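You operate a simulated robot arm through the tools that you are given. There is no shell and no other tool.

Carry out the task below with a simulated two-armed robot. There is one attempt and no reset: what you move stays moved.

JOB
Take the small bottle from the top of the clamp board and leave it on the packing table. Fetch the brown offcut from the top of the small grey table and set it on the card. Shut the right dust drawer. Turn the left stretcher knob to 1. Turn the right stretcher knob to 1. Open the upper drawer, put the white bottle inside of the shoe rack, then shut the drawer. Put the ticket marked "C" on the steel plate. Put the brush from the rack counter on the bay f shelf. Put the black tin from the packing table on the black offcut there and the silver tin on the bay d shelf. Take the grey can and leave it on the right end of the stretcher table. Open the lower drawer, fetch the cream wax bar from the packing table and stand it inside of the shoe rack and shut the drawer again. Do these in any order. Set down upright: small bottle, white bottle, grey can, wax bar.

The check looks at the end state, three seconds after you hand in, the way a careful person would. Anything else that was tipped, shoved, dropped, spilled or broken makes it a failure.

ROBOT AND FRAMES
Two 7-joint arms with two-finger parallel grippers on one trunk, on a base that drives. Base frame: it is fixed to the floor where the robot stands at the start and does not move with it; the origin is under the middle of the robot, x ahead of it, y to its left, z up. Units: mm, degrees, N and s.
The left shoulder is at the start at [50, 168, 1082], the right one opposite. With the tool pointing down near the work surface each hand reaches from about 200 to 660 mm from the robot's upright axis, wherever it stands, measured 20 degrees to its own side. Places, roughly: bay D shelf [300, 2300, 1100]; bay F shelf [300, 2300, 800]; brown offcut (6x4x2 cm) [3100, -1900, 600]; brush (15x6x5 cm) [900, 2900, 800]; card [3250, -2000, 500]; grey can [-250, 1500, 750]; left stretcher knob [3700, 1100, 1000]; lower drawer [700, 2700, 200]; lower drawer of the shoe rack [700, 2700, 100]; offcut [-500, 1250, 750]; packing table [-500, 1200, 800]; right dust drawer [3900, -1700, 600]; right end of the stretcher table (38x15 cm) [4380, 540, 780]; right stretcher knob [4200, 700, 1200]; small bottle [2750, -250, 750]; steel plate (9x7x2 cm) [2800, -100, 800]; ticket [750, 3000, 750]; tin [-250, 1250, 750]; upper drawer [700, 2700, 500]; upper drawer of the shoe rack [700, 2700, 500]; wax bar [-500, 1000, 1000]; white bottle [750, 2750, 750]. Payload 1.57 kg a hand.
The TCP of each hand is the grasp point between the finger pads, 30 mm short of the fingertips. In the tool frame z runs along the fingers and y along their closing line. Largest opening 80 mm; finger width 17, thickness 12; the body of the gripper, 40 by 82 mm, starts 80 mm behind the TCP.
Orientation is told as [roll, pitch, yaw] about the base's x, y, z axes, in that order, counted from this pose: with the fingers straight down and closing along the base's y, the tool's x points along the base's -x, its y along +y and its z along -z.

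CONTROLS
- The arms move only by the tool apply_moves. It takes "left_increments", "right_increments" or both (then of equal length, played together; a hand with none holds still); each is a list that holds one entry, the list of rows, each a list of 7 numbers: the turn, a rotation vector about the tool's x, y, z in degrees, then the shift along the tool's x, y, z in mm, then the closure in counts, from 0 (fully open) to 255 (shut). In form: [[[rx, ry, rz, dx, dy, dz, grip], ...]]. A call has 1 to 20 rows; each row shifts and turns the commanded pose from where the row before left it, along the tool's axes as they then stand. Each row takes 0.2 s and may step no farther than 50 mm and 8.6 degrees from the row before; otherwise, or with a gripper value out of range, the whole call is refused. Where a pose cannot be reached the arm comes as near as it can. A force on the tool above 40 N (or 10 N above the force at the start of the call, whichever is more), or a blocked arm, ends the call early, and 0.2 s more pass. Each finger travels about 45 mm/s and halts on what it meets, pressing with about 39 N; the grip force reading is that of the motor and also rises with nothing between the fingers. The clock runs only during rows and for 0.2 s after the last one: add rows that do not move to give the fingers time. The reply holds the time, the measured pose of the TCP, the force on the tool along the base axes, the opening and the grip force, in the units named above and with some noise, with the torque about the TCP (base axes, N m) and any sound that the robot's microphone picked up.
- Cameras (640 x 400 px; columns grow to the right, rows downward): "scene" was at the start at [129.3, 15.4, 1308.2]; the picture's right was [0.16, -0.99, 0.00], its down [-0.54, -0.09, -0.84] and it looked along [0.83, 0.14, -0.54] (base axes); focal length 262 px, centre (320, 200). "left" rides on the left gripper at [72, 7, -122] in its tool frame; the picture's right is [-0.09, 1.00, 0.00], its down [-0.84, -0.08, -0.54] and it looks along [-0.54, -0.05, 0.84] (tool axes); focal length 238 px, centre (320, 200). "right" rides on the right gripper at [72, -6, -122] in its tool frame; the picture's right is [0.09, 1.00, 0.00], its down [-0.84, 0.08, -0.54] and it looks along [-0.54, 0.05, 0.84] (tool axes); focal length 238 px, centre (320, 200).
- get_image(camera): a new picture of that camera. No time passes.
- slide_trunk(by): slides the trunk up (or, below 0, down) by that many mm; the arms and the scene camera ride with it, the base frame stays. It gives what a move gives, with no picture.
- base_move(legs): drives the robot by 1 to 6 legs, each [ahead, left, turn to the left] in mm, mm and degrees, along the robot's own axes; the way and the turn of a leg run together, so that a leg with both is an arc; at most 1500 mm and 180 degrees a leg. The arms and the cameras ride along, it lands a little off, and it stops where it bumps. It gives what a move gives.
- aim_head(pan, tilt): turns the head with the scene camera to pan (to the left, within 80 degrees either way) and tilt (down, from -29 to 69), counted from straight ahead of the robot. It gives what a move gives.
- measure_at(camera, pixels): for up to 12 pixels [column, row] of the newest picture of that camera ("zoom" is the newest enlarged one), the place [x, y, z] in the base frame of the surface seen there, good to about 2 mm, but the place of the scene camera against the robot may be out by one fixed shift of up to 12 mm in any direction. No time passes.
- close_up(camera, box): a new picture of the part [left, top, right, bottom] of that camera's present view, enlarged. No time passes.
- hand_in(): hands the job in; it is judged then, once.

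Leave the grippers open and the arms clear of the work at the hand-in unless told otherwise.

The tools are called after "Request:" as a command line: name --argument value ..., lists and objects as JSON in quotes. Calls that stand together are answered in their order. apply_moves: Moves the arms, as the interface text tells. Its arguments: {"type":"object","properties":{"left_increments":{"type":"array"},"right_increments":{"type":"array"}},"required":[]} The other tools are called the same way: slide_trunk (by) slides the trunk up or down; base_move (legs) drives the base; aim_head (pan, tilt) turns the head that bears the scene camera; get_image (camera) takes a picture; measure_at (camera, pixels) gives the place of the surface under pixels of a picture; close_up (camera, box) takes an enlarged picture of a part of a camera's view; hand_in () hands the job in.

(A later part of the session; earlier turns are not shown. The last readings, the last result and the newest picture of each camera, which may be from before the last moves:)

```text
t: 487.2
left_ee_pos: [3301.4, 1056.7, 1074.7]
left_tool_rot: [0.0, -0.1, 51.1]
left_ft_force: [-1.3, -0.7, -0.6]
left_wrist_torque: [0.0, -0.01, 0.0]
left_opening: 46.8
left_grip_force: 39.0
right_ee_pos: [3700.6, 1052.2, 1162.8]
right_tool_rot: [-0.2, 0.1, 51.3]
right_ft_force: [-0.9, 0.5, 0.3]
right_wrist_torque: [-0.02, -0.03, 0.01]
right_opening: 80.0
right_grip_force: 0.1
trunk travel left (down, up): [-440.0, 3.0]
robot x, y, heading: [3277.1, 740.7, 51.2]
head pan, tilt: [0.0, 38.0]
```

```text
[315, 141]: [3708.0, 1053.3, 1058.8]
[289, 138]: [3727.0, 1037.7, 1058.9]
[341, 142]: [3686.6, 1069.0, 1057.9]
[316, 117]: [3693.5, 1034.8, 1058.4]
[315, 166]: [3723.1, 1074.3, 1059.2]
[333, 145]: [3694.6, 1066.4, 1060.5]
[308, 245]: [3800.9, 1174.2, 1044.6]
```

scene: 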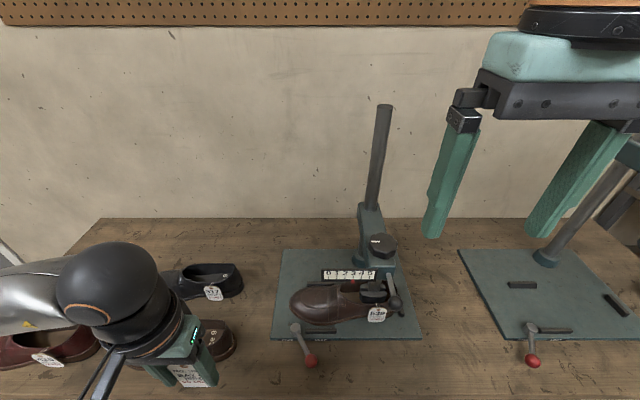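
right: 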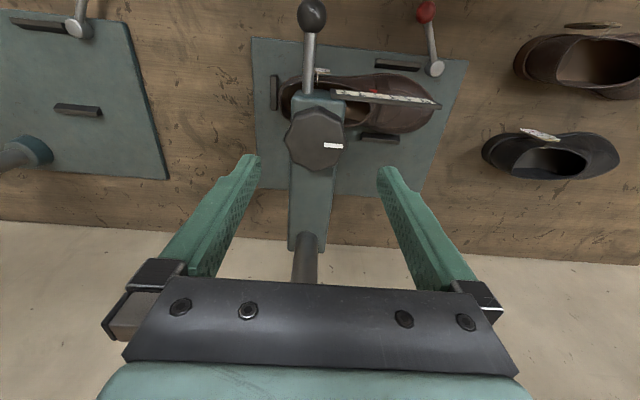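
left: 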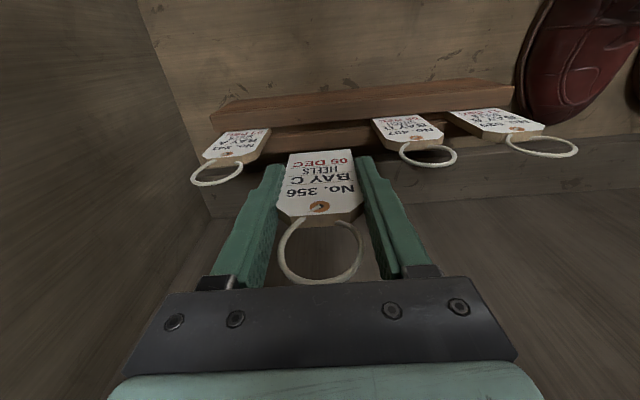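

Centre (3707.5, 1054). I adjust, pre-turn 60 degrees clockwise, and lower to the knob.

Request:
apply_moves --right_increments '[[[0, 0, 0, -5.7, -4.3, 0, 0], [0, 0, 7.5, 0, 0, 0, 0], [0, 0, 7.5, 0, 0, 0, 0], [0, 0, 7.5, 0, 0, 0, 0], [0, 0, 7.5, 0, 0, 0, 0], [0, 0, 7.5, 0, 0, 0, 0], [0, 0, 7.5, 0, 0, 0, 0], [0, 0, 7.5, 0, 0, 0, 0], [0, 0, 7.5, 0, 0, 0, 0], [0, 0, 0, 0, 0, 0, 0]]]'

Request:
get_image --camera "right"

```text
t: 489.4
left_ee_pos: [3301.5, 1057.3, 1073.4]
left_tool_rot: [0.0, -0.1, 51.2]
left_ft_force: [0.8, -0.1, 0.0]
left_wrist_torque: [-0.01, 0.0, 0.01]
left_opening: 46.5
left_grip_force: 39.2
right_ee_pos: [3707.8, 1049.4, 1161.7]
right_tool_rot: [-0.3, -0.1, -8.8]
right_ft_force: [-0.4, -0.1, -0.2]
right_wrist_torque: [0.0, 0.01, -0.01]
right_opening: 80.0
right_grip_force: 0.1
trunk travel left (down, up): [-440.0, 3.0]
robot x, y, heading: [3279.9, 740.3, 51.1]
head pan, tilt: [0.0, 38.0]
```

```text
taken
```

right: 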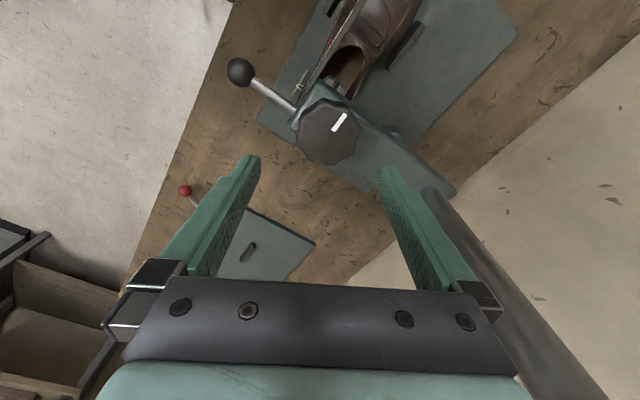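

I trim 4 mm and go down 100 mm on to the knob.

Request:
apply_moves --right_increments '[[[0, 0, 0, 1, 4, 0, 0], [0, 0, 0, 0, 0, 35, 0], [0, 0, 0, 0, 0, 35, 0], [0, 0, 0, 0, 0, 31, 0], [0, 0, 0, 0, 0, 0, 0]]]'

Request:
get_image --camera "right"

```text
t: 490.6
left_ee_pos: [3301.4, 1056.6, 1074.4]
left_tool_rot: [0.0, 0.0, 51.3]
left_ft_force: [0.3, 0.3, -0.7]
left_wrist_torque: [0.02, 0.0, 0.05]
left_opening: 46.7
left_grip_force: 39.0
right_ee_pos: [3707.6, 1055.2, 1061.4]
right_tool_rot: [-0.2, -0.1, -8.6]
right_ft_force: [-0.1, 0.1, -0.3]
right_wrist_torque: [0.0, 0.02, -0.01]
right_opening: 79.9
right_grip_force: 0.1
trunk travel left (down, up): [-440.0, 3.0]
robot x, y, heading: [3278.7, 740.7, 51.0]
head pan, tilt: [0.0, 38.0]
```

```text
taken
```

right: 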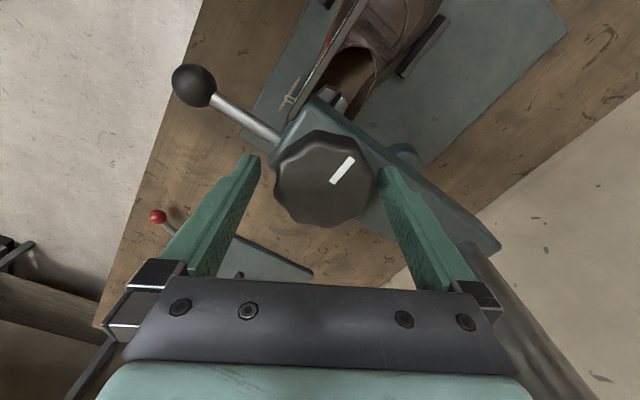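

The knob is about 3.5 mm to one side; I shift and close.

Request:
apply_moves --right_increments '[[[0, 0, 0, 0, 3.5, 0, 0], [0, 0, 0, 0, 0, 0, 160], [0, 0, 0, 0, 0, 0, 255], [0, 0, 0, 0, 0, 0, 255], [0, 0, 0, 0, 0, 0, 255]]]'

Request:
get_image --camera "right"

Request:
close_up --camera "scene" --box '[290, 220, 430, 330]'

```text
t: 491.8
left_ee_pos: [3302.2, 1056.4, 1073.5]
left_tool_rot: [0.0, -0.2, 51.3]
left_ft_force: [-0.2, 0.0, -0.7]
left_wrist_torque: [0.0, 0.0, 0.01]
left_opening: 46.8
left_grip_force: 39.1
right_ee_pos: [3708.2, 1056.7, 1060.8]
right_tool_rot: [-0.4, 0.0, -8.7]
right_ft_force: [-2.1, -5.3, -1.0]
right_wrist_torque: [0.1, -0.03, 0.04]
right_opening: 61.1
right_grip_force: 38.7
trunk travel left (down, up): [-440.0, 3.0]
robot x, y, heading: [3278.2, 737.5, 50.9]
head pan, tilt: [0.0, 38.0]
```

```text
taken
```

right: 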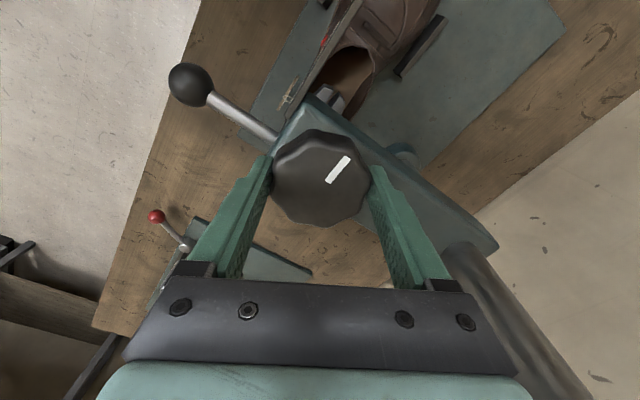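

```text
3.64 times, centred on (360, 275) of scene
```

zoom: 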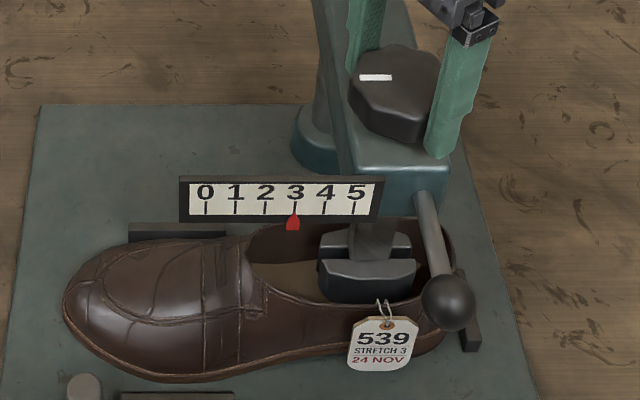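

Gripped. I turn 90 degrees counter-clockwise first and check the scale.

Request:
apply_moves --right_increments '[[[0, 0, -6, 0, 0, 0, 255], [0, 0, -6, 0, 0, 0, 255], [0, 0, -6, 0, 0, 0, 255], [0, 0, -6, 0, 0, 0, 255], [0, 0, -6, 0, 0, 0, 255], [0, 0, -6, 0, 0, 0, 255], [0, 0, -6, 0, 0, 0, 255], [0, 0, -6, 0, 0, 0, 255], [0, 0, -6, 0, 0, 0, 255], [0, 0, -6, 0, 0, 0, 255], [0, 0, -6, 0, 0, 0, 255], [0, 0, -6, 0, 0, 0, 255], [0, 0, -6, 0, 0, 0, 255], [0, 0, -6, 0, 0, 0, 255], [0, 0, -6, 0, 0, 0, 255], [0, 0, 0, 0, 0, 0, 255]]]'

Request:
close_up --camera "scene" --box '[290, 220, 430, 330]'

Request:
get_image --camera "right"

```text
t: 495.2
left_ee_pos: [3302.3, 1055.3, 1075.2]
left_tool_rot: [0.1, -0.1, 51.2]
left_ft_force: [0.0, 0.2, -0.7]
left_wrist_torque: [-0.01, -0.02, -0.02]
left_opening: 46.6
left_grip_force: 39.1
right_ee_pos: [3707.8, 1055.4, 1060.9]
right_tool_rot: [0.0, 0.2, 81.4]
right_ft_force: [6.4, -13.2, -2.5]
right_wrist_torque: [0.46, -0.5, 0.02]
right_opening: 60.6
right_grip_force: 44.8
trunk travel left (down, up): [-440.0, 3.0]
robot x, y, heading: [3279.0, 740.8, 51.1]
head pan, tilt: [0.0, 38.0]
```

```text
3.64 times, centred on (360, 275) of scene
```

zoom: 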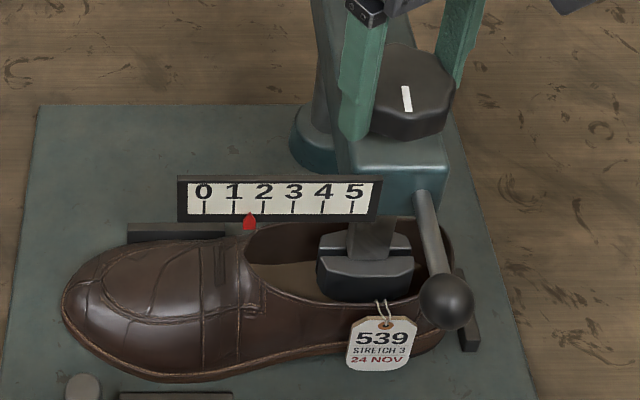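

```text
taken
```

right: 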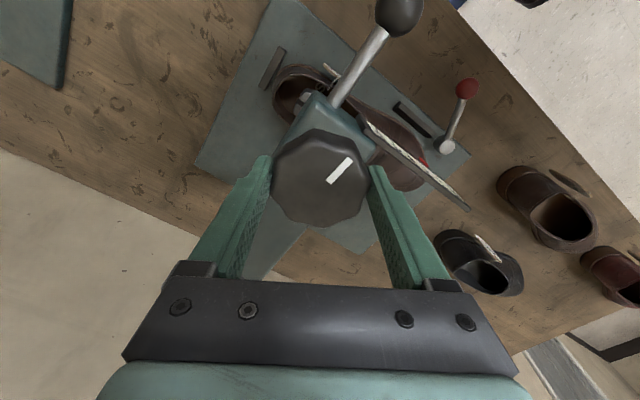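

Pointer at 1.5. Another 30 degrees.

Request:
apply_moves --right_increments '[[[0, 0, -6, 0, 0, 0, 255], [0, 0, -6, 0, 0, 0, 255], [0, 0, -6, 0, 0, 0, 255], [0, 0, -6, 0, 0, 0, 255], [0, 0, -6, 0, 0, 0, 255], [0, 0, 0, 0, 0, 0, 255]]]'

Request:
close_up --camera "scene" --box '[290, 220, 430, 330]'

```text
t: 496.6
left_ee_pos: [3302.5, 1055.2, 1074.4]
left_tool_rot: [0.1, -0.1, 51.2]
left_ft_force: [-0.4, 0.4, -0.5]
left_wrist_torque: [0.02, -0.01, -0.02]
left_opening: 46.6
left_grip_force: 38.8
right_ee_pos: [3708.8, 1055.6, 1061.4]
right_tool_rot: [-0.1, 0.2, 93.2]
right_ft_force: [12.5, -14.2, 3.2]
right_wrist_torque: [0.38, -0.25, -0.02]
right_opening: 60.4
right_grip_force: 45.0
right hand out of reach, approached as far as the arm can: row 3, 4, 5
trunk travel left (down, up): [-440.0, 3.0]
robot x, y, heading: [3275.9, 742.0, 51.3]
head pan, tilt: [0.0, 38.0]
```

```text
3.64 times, centred on (360, 275) of scene
```

zoom: 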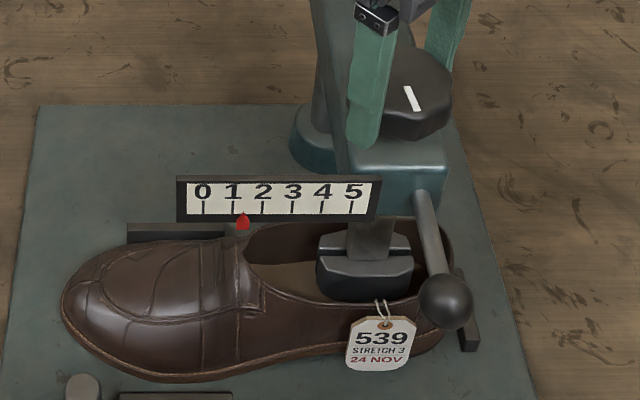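

The wrist reached its limit at pointer ≈1.3; 18 degrees remain. I open, turn the hand back 60 degrees around the knob, and grip again.

Request:
apply_moves --right_increments '[[[0, 0, 0, 0, 0, 0, 100], [0, 0, 0, 0, 0, 0, 0], [0, 0, 0, 0, 0, 0, 0], [0, 0, 0, 0, 0, 0, 0], [0, 0, 0, 0, 0, -35, 0], [0, 0, 8, 0, 0, 0, 0], [0, 0, 8, 0, 0, 0, 0], [0, 0, 8, 0, 0, 0, 0], [0, 0, 8, 0, 0, 0, 0], [0, 0, 8, 0, 0, 0, 0], [0, 0, 8, 0, 0, 0, 0], [0, 0, 0, 0, 0, 0, 0]]]'

Request:
get_image --camera "right"

Request:
close_up --camera "scene" --box '[290, 220, 430, 330]'

```text
t: 499.2
left_ee_pos: [3301.6, 1055.3, 1073.9]
left_tool_rot: [0.0, -0.1, 51.2]
left_ft_force: [-0.7, 0.5, -0.6]
left_wrist_torque: [0.0, -0.02, 0.04]
left_opening: 46.7
left_grip_force: 38.7
right_ee_pos: [3708.9, 1057.6, 1095.1]
right_tool_rot: [-0.3, 0.2, 45.1]
right_ft_force: [0.1, 0.7, -0.1]
right_wrist_torque: [0.0, -0.01, 0.04]
right_opening: 79.9
right_grip_force: 0.0
trunk travel left (down, up): [-440.0, 3.0]
robot x, y, heading: [3276.9, 740.1, 51.3]
head pan, tilt: [0.0, 38.0]
```

```text
taken
```

right: 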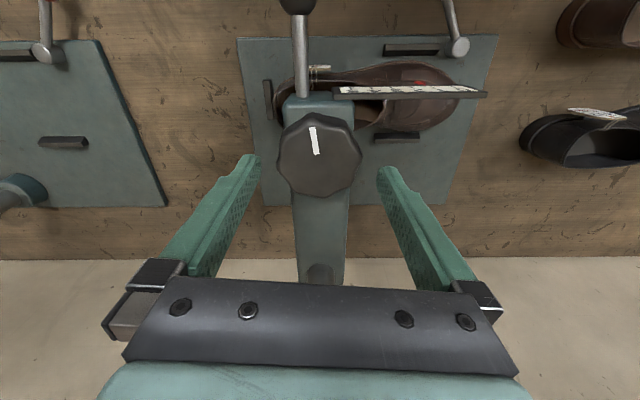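

```text
3.64 times, centred on (360, 275) of scene
```

zoom: 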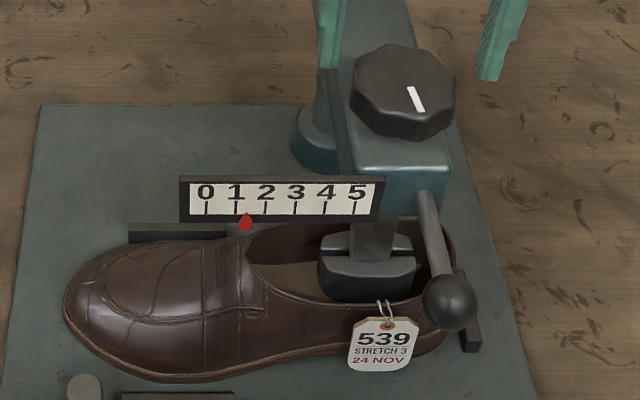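

Pointer at about 1.36. I go down again, grip, and turn 20 degrees counter-clockwise.

Request:
apply_moves --right_increments '[[[0, 0, 0, 0, 0, 34, 0], [0, 0, 0, 0, 0, 0, 0], [0, 0, 0, 0, 0, 0, 160], [0, 0, 0, 0, 0, 0, 255], [0, 0, 0, 0, 0, 0, 255], [0, 0, 0, 0, 0, 0, 255]]]'

Request:
close_up --camera "scene" --box '[290, 220, 430, 330]'

```text
t: 500.6
left_ee_pos: [3301.2, 1056.4, 1074.5]
left_tool_rot: [0.0, -0.1, 51.2]
left_ft_force: [-0.5, 0.4, -0.6]
left_wrist_torque: [0.02, -0.05, 0.01]
left_opening: 46.7
left_grip_force: 38.9
right_ee_pos: [3710.4, 1058.1, 1059.2]
right_tool_rot: [-0.2, 0.2, 45.4]
right_ft_force: [1.4, -1.9, -0.9]
right_wrist_torque: [0.16, 0.18, 0.02]
right_opening: 60.8
right_grip_force: 38.8
trunk travel left (down, up): [-440.0, 3.0]
robot x, y, heading: [3275.8, 739.0, 51.1]
head pan, tilt: [0.0, 38.0]
```

```text
3.64 times, centred on (360, 275) of scene
```

zoom: 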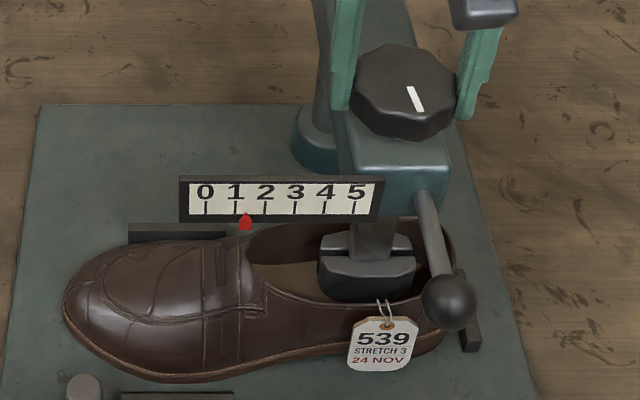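

Request:
apply_moves --right_increments '[[[0, 0, -5, 0, 0, 0, 255], [0, 0, -5, 0, 0, 0, 255], [0, 0, -5, 0, 0, 0, 255], [0, 0, -5, 0, 0, 0, 255], [0, 0, 0, 0, 0, 0, 255]]]'

Request:
close_up --camera "scene" --box '[290, 220, 430, 330]'

Request:
close_up --camera "scene" --box '[320, 255, 400, 305]'

```text
t: 501.8
left_ee_pos: [3302.8, 1056.8, 1074.2]
left_tool_rot: [0.0, 0.0, 51.2]
left_ft_force: [-0.4, 0.2, -0.4]
left_wrist_torque: [0.0, 0.02, -0.01]
left_opening: 46.6
left_grip_force: 39.3
right_ee_pos: [3708.9, 1056.2, 1060.9]
right_tool_rot: [-0.3, 0.2, 65.3]
right_ft_force: [5.8, -0.3, -5.3]
right_wrist_torque: [0.03, 0.03, -0.01]
right_opening: 60.6
right_grip_force: 45.4
trunk travel left (down, up): [-440.0, 3.0]
robot x, y, heading: [3279.0, 740.1, 51.2]
head pan, tilt: [0.0, 38.0]
```

```text
3.64 times, centred on (360, 275) of scene
```

zoom: 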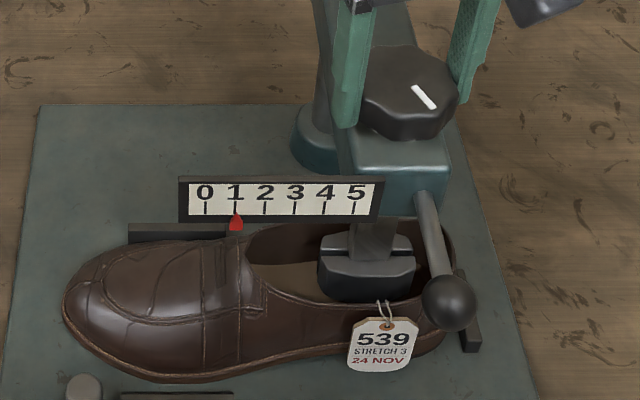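

```text
8.00 times, centred on (360, 280) of scene
```

zoom: 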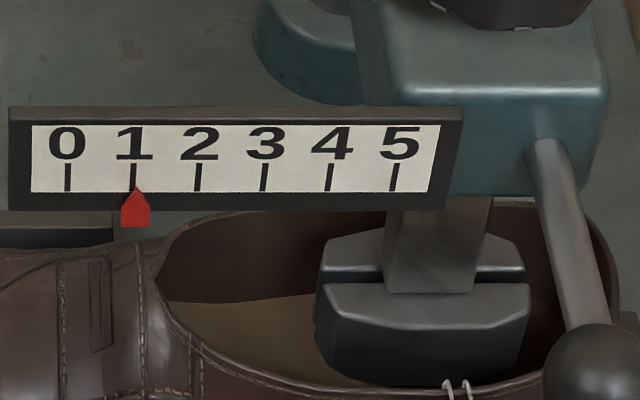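

The pointer is within 0.05 of 1. I turn 3 degrees more.

Request:
apply_moves --right_increments '[[[0, 0, -3, 0, 0, 0, 255], [0, 0, 0, 0, 0, 0, 255]]]'

Request:
close_up --camera "scene" --box '[320, 255, 400, 305]'

```text
t: 502.4
left_ee_pos: [3302.8, 1057.0, 1072.7]
left_tool_rot: [-0.1, 0.0, 51.3]
left_ft_force: [0.5, 0.3, -0.2]
left_wrist_torque: [0.0, 0.0, 0.01]
left_opening: 46.7
left_grip_force: 39.1
right_ee_pos: [3710.2, 1056.9, 1061.0]
right_tool_rot: [-0.2, 0.2, 68.3]
right_ft_force: [7.7, -0.2, -7.0]
right_wrist_torque: [0.0, -0.49, 0.04]
right_opening: 60.8
right_grip_force: 45.0
trunk travel left (down, up): [-440.0, 3.0]
robot x, y, heading: [3280.2, 741.8, 51.3]
head pan, tilt: [0.0, 38.0]
```

```text
8.00 times, centred on (360, 280) of scene
```

zoom: 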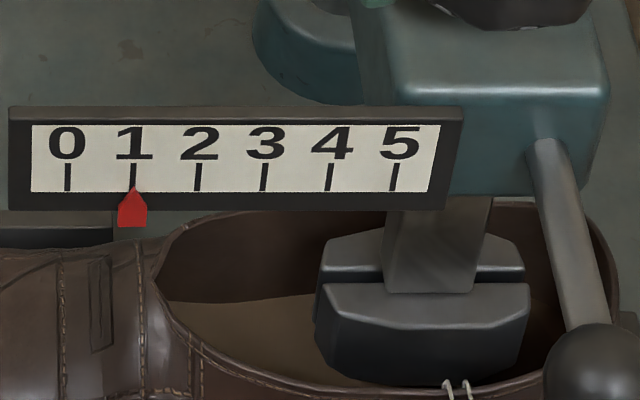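

Exactly at 1. I open, lift off, turn the hand back and draw away, then check the pointer.

Request:
apply_moves --right_increments '[[[0, 0, 0, 0, 0, 0, 100], [0, 0, 0, 0, 0, 0, 0], [0, 0, 0, 0, 0, 0, 0], [0, 0, 0, 0, 0, 0, 0], [0, 0, 0, 0, 0, -40, 0], [0, 0, 0, 0, 0, -45, 0], [0, 0, 0, 0, 0, -45, 0], [0, 0, 0, 0, 0, -45, 0], [0, 0, 0, 0, 0, -45, 0], [0, 0, 8.5, 0, 0, 0, 0], [0, 0, 8.5, 0, 0, 0, 0], [0, 0, 0, 45, 0, 0, 0], [0, 0, 0, 45, 0, 0, 0], [0, 0, 0, 45, 0, 0, 0], [0, 0, 0, 45, 0, 0, 0], [0, 0, 0, 45, 0, 0, 0], [0, 0, 0, 0, 0, 0, 0]]]'

Request:
close_up --camera "scene" --box '[320, 255, 400, 305]'

Request:
get_image --camera "scene"

```text
t: 506.0
left_ee_pos: [3301.7, 1057.0, 1073.4]
left_tool_rot: [0.1, -0.1, 51.2]
left_ft_force: [-1.1, -0.1, 0.0]
left_wrist_torque: [0.0, 0.0, 0.0]
left_opening: 46.6
left_grip_force: 39.1
right_ee_pos: [3569.4, 884.0, 1281.4]
right_tool_rot: [-0.2, 0.2, 51.2]
right_ft_force: [0.4, 0.0, 0.2]
right_wrist_torque: [-0.03, -0.03, -0.04]
right_opening: 80.0
right_grip_force: 0.0
trunk travel left (down, up): [-440.0, 3.0]
robot x, y, heading: [3277.4, 740.8, 51.0]
head pan, tilt: [0.0, 38.0]
```

```text
8.00 times, centred on (360, 280) of scene
```

zoom: 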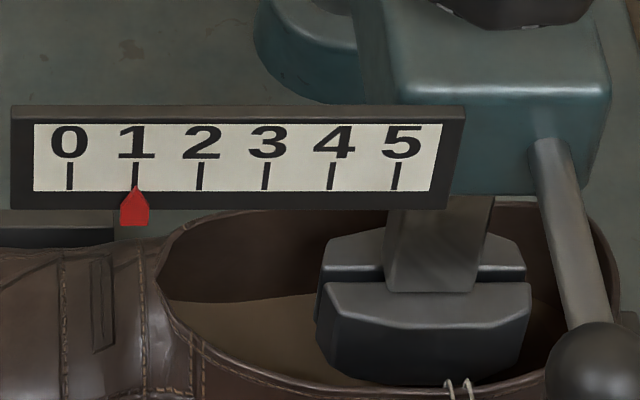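

```text
taken
```

scene: 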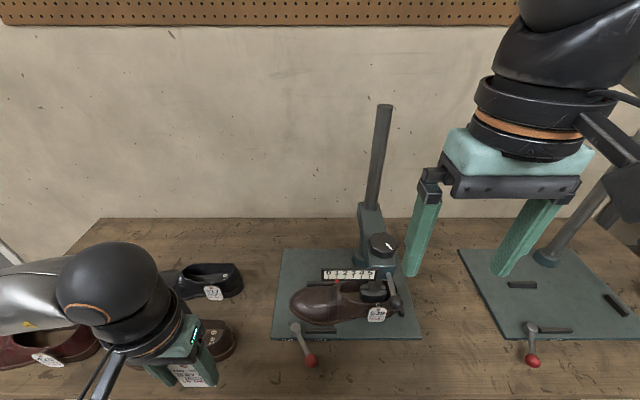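

Both knobs are at 1. Now the ticket: I back off from the table, turn round to face the bench's near side.

Request:
base_move --legs '[[-230, 0, 0], [0, 0, 180]]'

Request:
slide_trunk --by -190

Request:
aim_head --pan 0 --tilt 35

Request:
get_image --camera "scene"

```text
t: 515.3
left_ee_pos: [3142.1, 244.6, 1073.5]
left_tool_rot: [-0.1, -0.1, -123.1]
left_ft_force: [0.2, -0.2, -0.2]
left_wrist_torque: [0.0, -0.01, 0.01]
left_opening: 46.8
left_grip_force: 38.8
right_ee_pos: [2858.5, 391.2, 1280.9]
right_tool_rot: [-0.2, 0.2, -122.8]
right_ft_force: [0.3, 0.8, -0.3]
right_wrist_torque: [0.03, -0.01, 0.01]
right_opening: 80.0
right_grip_force: 0.1
trunk travel left (down, up): [-440.0, 3.0]
robot x, y, heading: [3132.7, 560.8, -122.9]
head pan, tilt: [0.0, 38.0]
```

```text
t: 517.4
left_ee_pos: [3141.7, 245.7, 884.7]
left_tool_rot: [0.0, -0.1, -123.1]
left_ft_force: [0.2, 0.9, 0.9]
left_wrist_torque: [0.0, 0.0, 0.02]
left_opening: 46.8
left_grip_force: 38.7
right_ee_pos: [2859.6, 391.4, 1090.7]
right_tool_rot: [-0.2, 0.2, -123.0]
right_ft_force: [-0.1, 0.4, -0.3]
right_wrist_torque: [-0.01, 0.0, -0.03]
right_opening: 79.9
right_grip_force: 0.0
trunk travel left (down, up): [-250.0, 193.0]
robot x, y, heading: [3132.6, 561.7, -123.0]
head pan, tilt: [0.0, 38.0]
```

```text
t: 518.0
left_ee_pos: [3142.1, 246.5, 884.3]
left_tool_rot: [0.0, -0.2, -123.1]
left_ft_force: [0.7, -0.3, -0.7]
left_wrist_torque: [-0.03, 0.0, 0.0]
left_opening: 46.7
left_grip_force: 39.9
right_ee_pos: [2858.7, 391.0, 1091.3]
right_tool_rot: [-0.2, 0.2, -123.0]
right_ft_force: [0.2, -0.5, -0.1]
right_wrist_torque: [-0.04, 0.02, 0.0]
right_opening: 80.3
right_grip_force: 0.1
trunk travel left (down, up): [-250.0, 193.0]
robot x, y, heading: [3135.9, 565.5, -123.4]
head pan, tilt: [0.0, 35.0]
```

```text
taken
```

scene: 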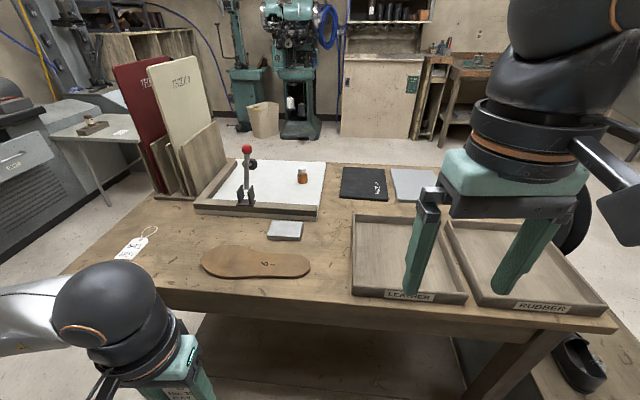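

The steel plate is at (285,230), behind a leather sole (255,262). I correct the heading and measure plate and sole.

Request:
base_move --legs '[[0, 0, -5.6]]'

Request:
get_image --camera "scene"

```text
t: 518.9
left_ee_pos: [3114.0, 246.6, 883.5]
left_tool_rot: [-0.1, -0.1, -128.4]
left_ft_force: [-0.4, 0.5, -0.3]
left_wrist_torque: [0.02, 0.0, 0.02]
left_opening: 46.6
left_grip_force: 39.2
right_ee_pos: [2844.2, 417.2, 1091.5]
right_tool_rot: [-0.2, 0.2, -128.4]
right_ft_force: [0.3, -0.5, -1.0]
right_wrist_torque: [0.03, -0.02, 0.01]
right_opening: 79.7
right_grip_force: 0.0
trunk travel left (down, up): [-250.0, 193.0]
robot x, y, heading: [3130.5, 563.3, -128.2]
head pan, tilt: [0.0, 35.0]
```

```text
taken
```

scene: 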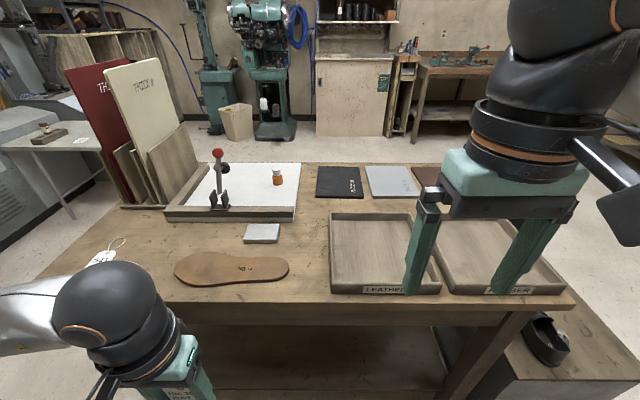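

Request:
measure_at --camera "scene" --pixels '[[245, 241], [277, 242], [280, 226], [250, 226], [262, 234], [180, 270], [288, 265], [230, 283], [230, 298], [400, 308], [240, 205], [220, 155]]'

Request:
close_up --camera "scene" --box '[80, 140, 340, 310]'

```text
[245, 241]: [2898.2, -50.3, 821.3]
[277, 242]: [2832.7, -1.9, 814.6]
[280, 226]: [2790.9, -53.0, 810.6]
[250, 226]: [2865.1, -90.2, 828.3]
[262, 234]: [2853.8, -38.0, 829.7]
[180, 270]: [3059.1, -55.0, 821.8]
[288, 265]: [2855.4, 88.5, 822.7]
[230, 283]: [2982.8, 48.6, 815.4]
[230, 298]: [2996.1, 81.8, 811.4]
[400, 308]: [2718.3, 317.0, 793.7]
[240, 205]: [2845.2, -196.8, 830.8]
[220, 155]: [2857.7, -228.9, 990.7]
```

```text
2.35 times, centred on (210, 225) of scene
```

zoom: 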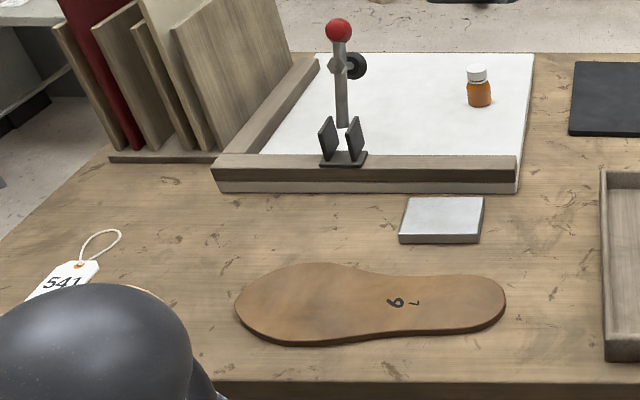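

The plate's centre is near (2853.8, −38), top z≈818, 187 mm from this bench edge. To lay the card nearly flat the hand must point forward with its camera on top, so I first raise the left hand and try rolling it 180 degrees counter-clockwise.

Request:
apply_moves --left_increments '[[[0, 0, 0, -20, 0, -40, 255], [0, 0, 0, -20, 0, -40, 255], [0, 0, -8.2, 0, 0, 0, 255], [0, 0, -8.2, 0, 0, 0, 255], [0, 0, -8.2, 0, 0, 0, 255], [0, 0, -8.2, 0, 0, 0, 255], [0, 0, -8.2, 0, 0, 0, 255], [0, 0, -8.2, 0, 0, 0, 255], [0, 0, -8.2, 0, 0, 0, 255], [0, 0, -8.2, 0, 0, 0, 255], [0, 0, -8.2, 0, 0, 0, 255], [0, 0, -8.2, 0, 0, 0, 255], [0, 0, -8.2, 0, 0, 0, 255], [0, 0, 0, 0, 0, 0, 255]]]'

Request:
get_image --camera "scene"

```text
t: 521.9
left_ee_pos: [3087.4, 215.5, 963.6]
left_tool_rot: [-0.1, 0.0, -38.1]
left_ft_force: [0.5, 0.1, -0.5]
left_wrist_torque: [0.01, 0.02, -0.01]
left_opening: 46.7
left_grip_force: 39.6
right_ee_pos: [2844.1, 417.3, 1090.8]
right_tool_rot: [-0.2, 0.2, -128.3]
right_ft_force: [0.0, 0.1, 0.2]
right_wrist_torque: [-0.03, 0.0, 0.02]
right_opening: 79.8
right_grip_force: 0.0
trunk travel left (down, up): [-250.0, 193.0]
robot x, y, heading: [3135.9, 560.2, -128.3]
head pan, tilt: [0.0, 35.0]
```

```text
taken
```

scene: 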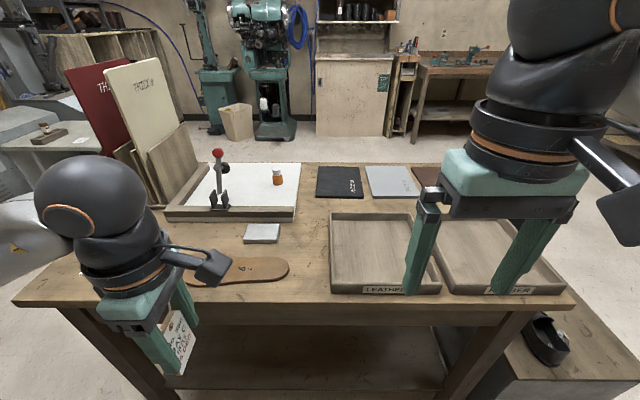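

90 degrees went well. I go on with the other 90.

Request:
apply_moves --left_increments '[[[0, 0, -8.2, 0, 0, 0, 255], [0, 0, -8.2, 0, 0, 0, 255], [0, 0, -8.2, 0, 0, 0, 255], [0, 0, -8.2, 0, 0, 0, 255], [0, 0, -8.2, 0, 0, 0, 255], [0, 0, -8.2, 0, 0, 0, 255], [0, 0, -8.2, 0, 0, 0, 255], [0, 0, -8.2, 0, 0, 0, 255], [0, 0, -8.2, 0, 0, 0, 255], [0, 0, -8.2, 0, 0, 0, 255], [0, 0, -8.2, 0, 0, 0, 255], [0, 0, 0, 0, 0, 0, 255]]]'

Request:
get_image --camera "scene"

Request:
get_image --camera "left"

```text
t: 524.5
left_ee_pos: [3088.1, 214.6, 964.8]
left_tool_rot: [-0.1, 0.0, 52.2]
left_ft_force: [-0.3, -0.1, -0.1]
left_wrist_torque: [0.01, -0.01, 0.02]
left_opening: 46.7
left_grip_force: 39.4
right_ee_pos: [2844.7, 417.0, 1091.4]
right_tool_rot: [-0.3, 0.2, -128.3]
right_ft_force: [0.2, 1.1, 0.0]
right_wrist_torque: [0.0, -0.01, 0.02]
right_opening: 80.0
right_grip_force: 0.2
trunk travel left (down, up): [-250.0, 193.0]
robot x, y, heading: [3136.1, 561.1, -128.6]
head pan, tilt: [0.0, 35.0]
```

```text
taken
```

scene: 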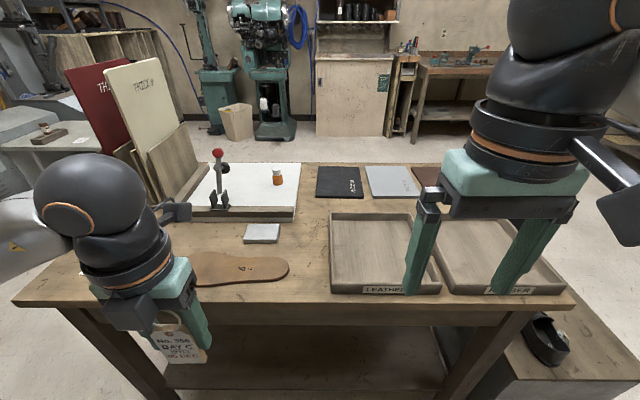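

```text
taken
```

left: 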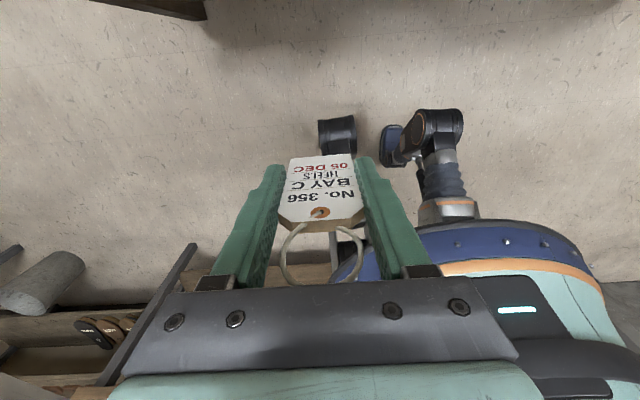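

The roll works: the card's camera side is now on top when I tilt. I move the hand forward 130 and tilt it 70 degrees forward.

Request:
apply_moves --left_increments '[[[0, 0, 0, 44, 0, 0, 255], [0, 0, 0, 44, 0, 0, 255], [0, 0, 0, 42, 0, 0, 255], [0, 7, 0, 0, 0, 0, 255], [0, 7, 0, 0, 0, 0, 255], [0, 7, 0, 0, 0, 0, 255], [0, 7, 0, 0, 0, 0, 255], [0, 7, 0, 0, 0, 0, 255], [0, 7, 0, 0, 0, 0, 255], [0, 0, 0, 0, 0, 0, 255]]]'

Request:
get_image --camera "scene"

```text
t: 526.7
left_ee_pos: [3008.1, 111.3, 963.4]
left_tool_rot: [0.1, 42.2, 52.0]
left_ft_force: [0.1, -0.2, -0.5]
left_wrist_torque: [0.03, 0.02, -0.01]
left_opening: 46.9
left_grip_force: 38.7
right_ee_pos: [2844.4, 417.1, 1090.8]
right_tool_rot: [-0.2, 0.3, -128.3]
right_ft_force: [0.4, 0.6, 0.0]
right_wrist_torque: [0.0, 0.02, 0.03]
right_opening: 79.9
right_grip_force: 0.0
trunk travel left (down, up): [-250.0, 193.0]
robot x, y, heading: [3136.6, 567.4, -128.6]
head pan, tilt: [0.0, 35.0]
```

```text
taken
```

scene: 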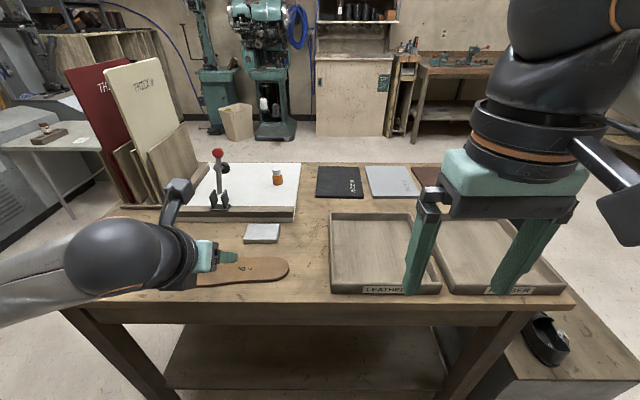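

Tilt is 42 degrees so far; I go on to 70.

Request:
apply_moves --left_increments '[[[0, 7, 0, 0, 0, 0, 255], [0, 7, 0, 0, 0, 0, 255], [0, 7, 0, 0, 0, 0, 255], [0, 7, 0, 0, 0, 0, 255], [0, 0, 0, 0, 0, 0, 255]]]'

Request:
get_image --camera "scene"

Request:
get_image --camera "left"

```text
t: 527.9
left_ee_pos: [2995.1, 103.3, 962.3]
left_tool_rot: [0.1, 63.1, 52.0]
left_ft_force: [0.3, -0.6, 0.4]
left_wrist_torque: [0.0, 0.0, -0.02]
left_opening: 46.7
left_grip_force: 39.5
left hand out of reach, approached as far as the arm can: row 2, 3, 4
right_ee_pos: [2842.9, 417.5, 1091.6]
right_tool_rot: [-0.2, 0.3, -128.3]
right_ft_force: [0.0, -0.9, 0.1]
right_wrist_torque: [-0.02, -0.03, 0.0]
right_opening: 80.0
right_grip_force: 0.0
trunk travel left (down, up): [-250.0, 193.0]
robot x, y, heading: [3134.9, 565.1, -128.5]
head pan, tilt: [0.0, 35.0]
```

```text
taken
```

scene: 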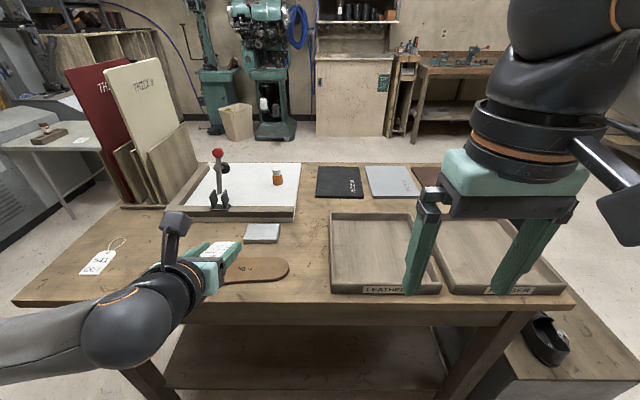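

```text
taken
```

left: 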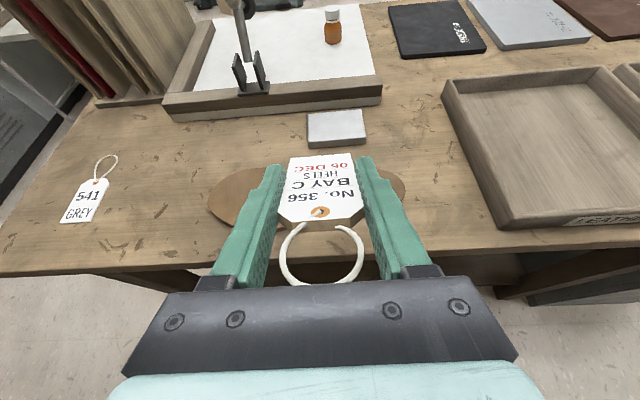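

The left camera now sees the plate at (337,127) straight ahead of the card. I measure the plate's corners and the sole with it.

Request:
measure_at --camera "left" --pixels '[[310, 113], [358, 110], [364, 136], [311, 142], [337, 126], [220, 200], [395, 185], [320, 100], [280, 95], [340, 235], [450, 240]]'

Request:
close_up --camera "left" --box '[260, 70, 420, 190]'

```text
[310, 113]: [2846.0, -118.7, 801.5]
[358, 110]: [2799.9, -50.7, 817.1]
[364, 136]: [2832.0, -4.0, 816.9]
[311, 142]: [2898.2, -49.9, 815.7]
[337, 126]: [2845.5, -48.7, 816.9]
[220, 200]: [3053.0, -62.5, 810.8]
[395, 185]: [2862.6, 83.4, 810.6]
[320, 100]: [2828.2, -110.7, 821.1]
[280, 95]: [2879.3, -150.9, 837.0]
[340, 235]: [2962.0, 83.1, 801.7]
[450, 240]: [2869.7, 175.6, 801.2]
```

```text
3.33 times, centred on (340, 130) of left
```

zoom: 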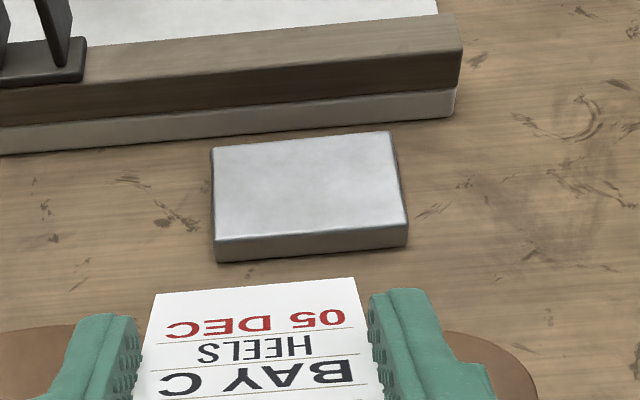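

Plate centre (2849, −50.3), top z 817. I bring the card above it: 191 mm forward, 21 right, down to TCP z≈892.

Request:
apply_moves --left_increments '[[[0, 0, 0, 4.84, 4.18, 40.5, 255], [0, 0, 0, 4.84, 4.18, 40.5, 255], [0, 0, 0, 4.84, 4.18, 40.5, 255], [0, 0, 0, 4.84, 4.18, 40.5, 255], [0, 0, 0, 4.84, 4.18, 40.5, 255], [0, 0, 0, 0, 0, 0, 255]]]'

Request:
get_image --camera "left"

Request:
get_image --camera "scene"

```text
t: 529.3
left_ee_pos: [2860.6, -33.9, 890.9]
left_tool_rot: [0.1, 63.2, 52.0]
left_ft_force: [-0.3, 0.8, -0.8]
left_wrist_torque: [-0.01, 0.02, -0.02]
left_opening: 46.7
left_grip_force: 39.0
right_ee_pos: [2843.6, 417.0, 1090.7]
right_tool_rot: [-0.2, 0.2, -128.3]
right_ft_force: [-0.5, -0.9, 0.1]
right_wrist_torque: [0.0, 0.0, 0.02]
right_opening: 79.8
right_grip_force: 0.1
trunk travel left (down, up): [-250.0, 193.0]
robot x, y, heading: [3137.4, 560.8, -128.5]
head pan, tilt: [0.0, 35.0]
```

```text
taken
```

left: 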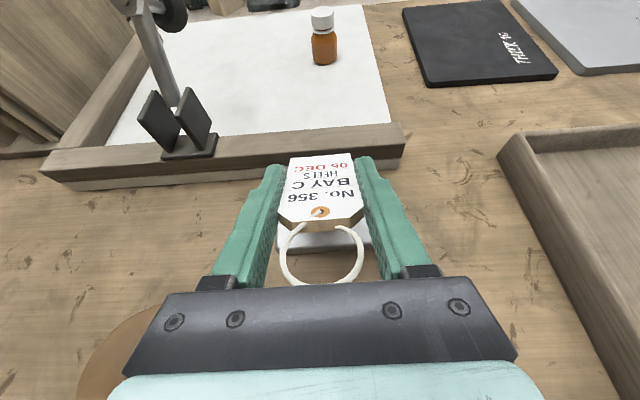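

```text
taken
```

scene: 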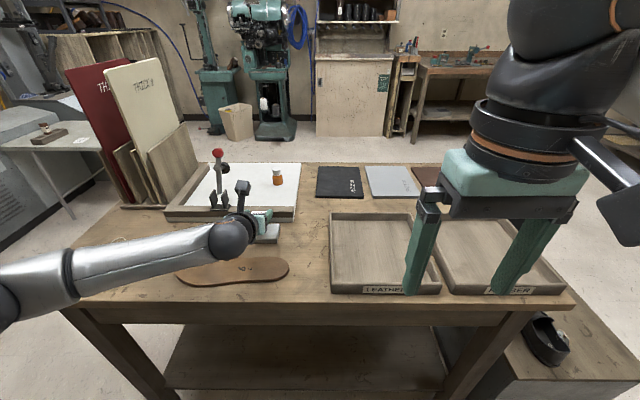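

Well placed. I try to tilt a further 7 degrees to 70 for a flatter card.

Request:
apply_moves --left_increments '[[[0, 7, 0, 0, 0, 0, 255], [0, 0, 0, 0, 0, 0, 255]]]'

Request:
close_up --camera "scene" --box '[190, 160, 320, 300]'

```text
t: 529.9
left_ee_pos: [2861.3, -32.9, 890.0]
left_tool_rot: [0.1, 63.0, 52.0]
left_ft_force: [-0.2, -0.1, -0.4]
left_wrist_torque: [0.02, -0.01, 0.0]
left_opening: 47.0
left_grip_force: 38.7
left hand out of reach, approached as far as the arm can: row 1
right_ee_pos: [2844.9, 416.2, 1091.3]
right_tool_rot: [-0.2, 0.3, -128.3]
right_ft_force: [-0.3, 1.5, 0.5]
right_wrist_torque: [0.03, 0.01, 0.0]
right_opening: 80.1
right_grip_force: 0.1
trunk travel left (down, up): [-250.0, 193.0]
robot x, y, heading: [3133.5, 567.2, -128.6]
head pan, tilt: [0.0, 35.0]
```

```text
2.86 times, centred on (255, 230) of scene
```

zoom: 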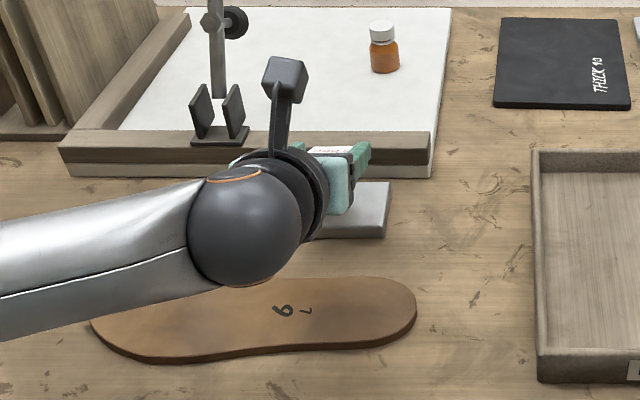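

The wrist is at its limit with this arm posture. A lower shoulder should allow more tilt: I raise the hand 130, lower the trunk 130, and try again.

Request:
apply_moves --left_increments '[[[0, 0, 0, 38.6, 0, -19.6, 255], [0, 0, 0, 38.6, 0, -19.6, 255], [0, 0, 0, 38.6, 0, -19.6, 255], [0, 0, 0, 0, 0, 0, 255]]]'

Request:
slide_trunk --by -130

Request:
apply_moves --left_increments '[[[0, 5, 0, 0, 0, 0, 255], [0, 5, 0, 0, 0, 0, 255], [0, 0, 0, 0, 0, 0, 255]]]'

```text
t: 530.9
left_ee_pos: [2862.3, -33.3, 1024.1]
left_tool_rot: [0.1, 63.0, 52.0]
left_ft_force: [0.4, -0.3, -0.6]
left_wrist_torque: [0.01, -0.02, -0.04]
left_opening: 46.5
left_grip_force: 38.9
right_ee_pos: [2845.1, 416.8, 1091.0]
right_tool_rot: [-0.2, 0.3, -128.4]
right_ft_force: [-0.3, -0.7, -0.2]
right_wrist_torque: [0.0, -0.01, 0.0]
right_opening: 80.2
right_grip_force: 0.0
trunk travel left (down, up): [-250.0, 193.0]
robot x, y, heading: [3137.3, 566.5, -128.6]
head pan, tilt: [0.0, 35.0]
```

```text
t: 532.5
left_ee_pos: [2860.9, -33.8, 892.3]
left_tool_rot: [0.0, 63.0, 52.0]
left_ft_force: [0.0, -0.3, -0.1]
left_wrist_torque: [0.0, 0.0, -0.02]
left_opening: 46.7
left_grip_force: 39.3
right_ee_pos: [2843.9, 416.7, 961.2]
right_tool_rot: [-0.2, 0.2, -128.3]
right_ft_force: [0.0, 0.9, 0.4]
right_wrist_torque: [-0.01, -0.01, 0.01]
right_opening: 80.0
right_grip_force: 0.1
trunk travel left (down, up): [-120.0, 323.0]
robot x, y, heading: [3137.1, 559.5, -128.5]
head pan, tilt: [0.0, 35.0]
```

```text
t: 533.3
left_ee_pos: [2861.0, -33.2, 892.2]
left_tool_rot: [0.1, 73.1, 52.1]
left_ft_force: [0.1, 0.5, 0.0]
left_wrist_torque: [0.0, 0.01, 0.01]
left_opening: 46.9
left_grip_force: 39.4
right_ee_pos: [2844.4, 417.4, 960.1]
right_tool_rot: [-0.2, 0.2, -128.2]
right_ft_force: [0.9, 0.1, 0.2]
right_wrist_torque: [0.01, 0.0, -0.02]
right_opening: 80.0
right_grip_force: 0.0
trunk travel left (down, up): [-120.0, 323.0]
robot x, y, heading: [3136.6, 563.2, -128.4]
head pan, tilt: [0.0, 35.0]
```

Now 73 degrees. I lower towards the plate, to TCP z≈845 first.

Request:
apply_moves --left_increments '[[[0, 0, 0, -21.6, -0.5, 9.7, 255], [0, 0, 0, -21.6, -0.5, 9.7, 255], [0, 0, 0, 0, 0, 0, 255]]]'

Request:
get_image --camera "left"

Request:
close_up --camera "scene" --box '[170, 130, 330, 280]'

```text
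t: 534.1
left_ee_pos: [2860.0, -39.8, 847.5]
left_tool_rot: [0.2, 73.2, 52.3]
left_ft_force: [0.2, 0.0, 0.0]
left_wrist_torque: [0.03, -0.02, 0.01]
left_opening: 46.7
left_grip_force: 39.7
right_ee_pos: [2844.5, 416.5, 961.7]
right_tool_rot: [-0.2, 0.1, -128.3]
right_ft_force: [0.1, 0.0, 0.9]
right_wrist_torque: [0.0, 0.0, -0.03]
right_opening: 79.8
right_grip_force: 0.0
trunk travel left (down, up): [-120.0, 323.0]
robot x, y, heading: [3136.1, 566.2, -128.7]
head pan, tilt: [0.0, 35.0]
```

```text
taken
```

left: 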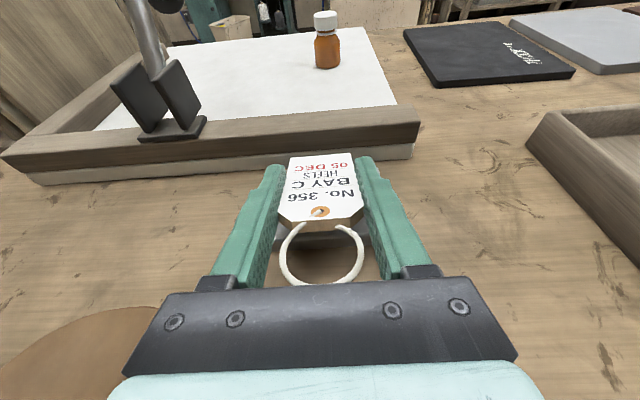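

```text
2.67 times, centred on (250, 205) of scene
```

zoom: 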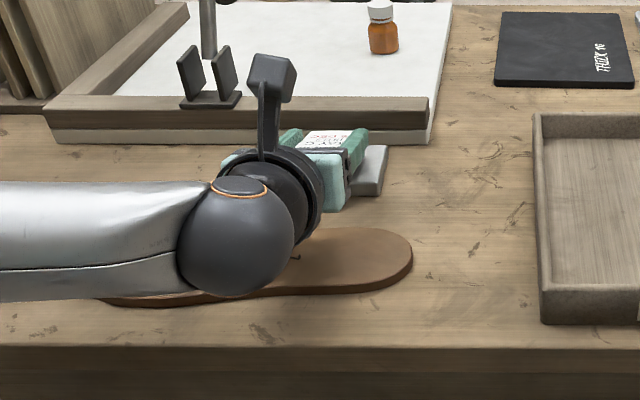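

The card lies over the plate. I lower the last 11 mm in small steps, watching the force.

Request:
apply_moves --left_increments '[[[0, 0, 0, -4.8, 0, 1.5, 255], [0, 0, 0, -3.8, 0, 1.2, 255], [0, 0, 0, -1.9, 0, 0.6, 255], [0, 0, 0, 0, 0, 0, 255]]]'

Request:
get_image --camera "left"

```text
t: 535.1
left_ee_pos: [2857.6, -41.1, 840.0]
left_tool_rot: [0.0, 73.7, 52.1]
left_ft_force: [-1.9, -3.0, 19.4]
left_wrist_torque: [-0.8, 0.61, 0.06]
left_opening: 46.5
left_grip_force: 39.0
right_ee_pos: [2844.5, 418.7, 961.1]
right_tool_rot: [-0.2, 0.1, -128.2]
right_ft_force: [0.2, -0.2, -0.6]
right_wrist_torque: [0.02, -0.01, -0.01]
right_opening: 80.0
right_grip_force: 0.1
trunk travel left (down, up): [-120.0, 323.0]
robot x, y, heading: [3134.0, 564.9, -128.7]
head pan, tilt: [0.0, 35.0]
```

```text
taken
```

left: 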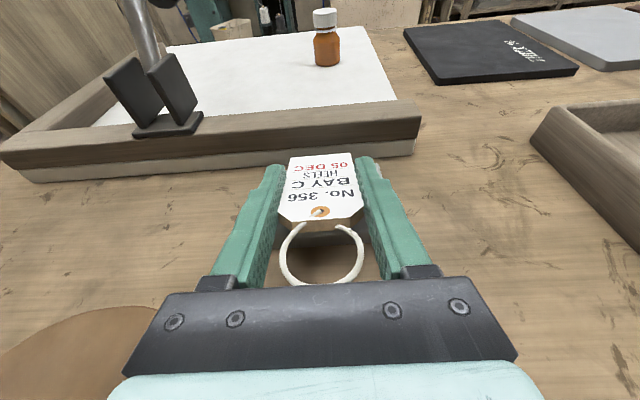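

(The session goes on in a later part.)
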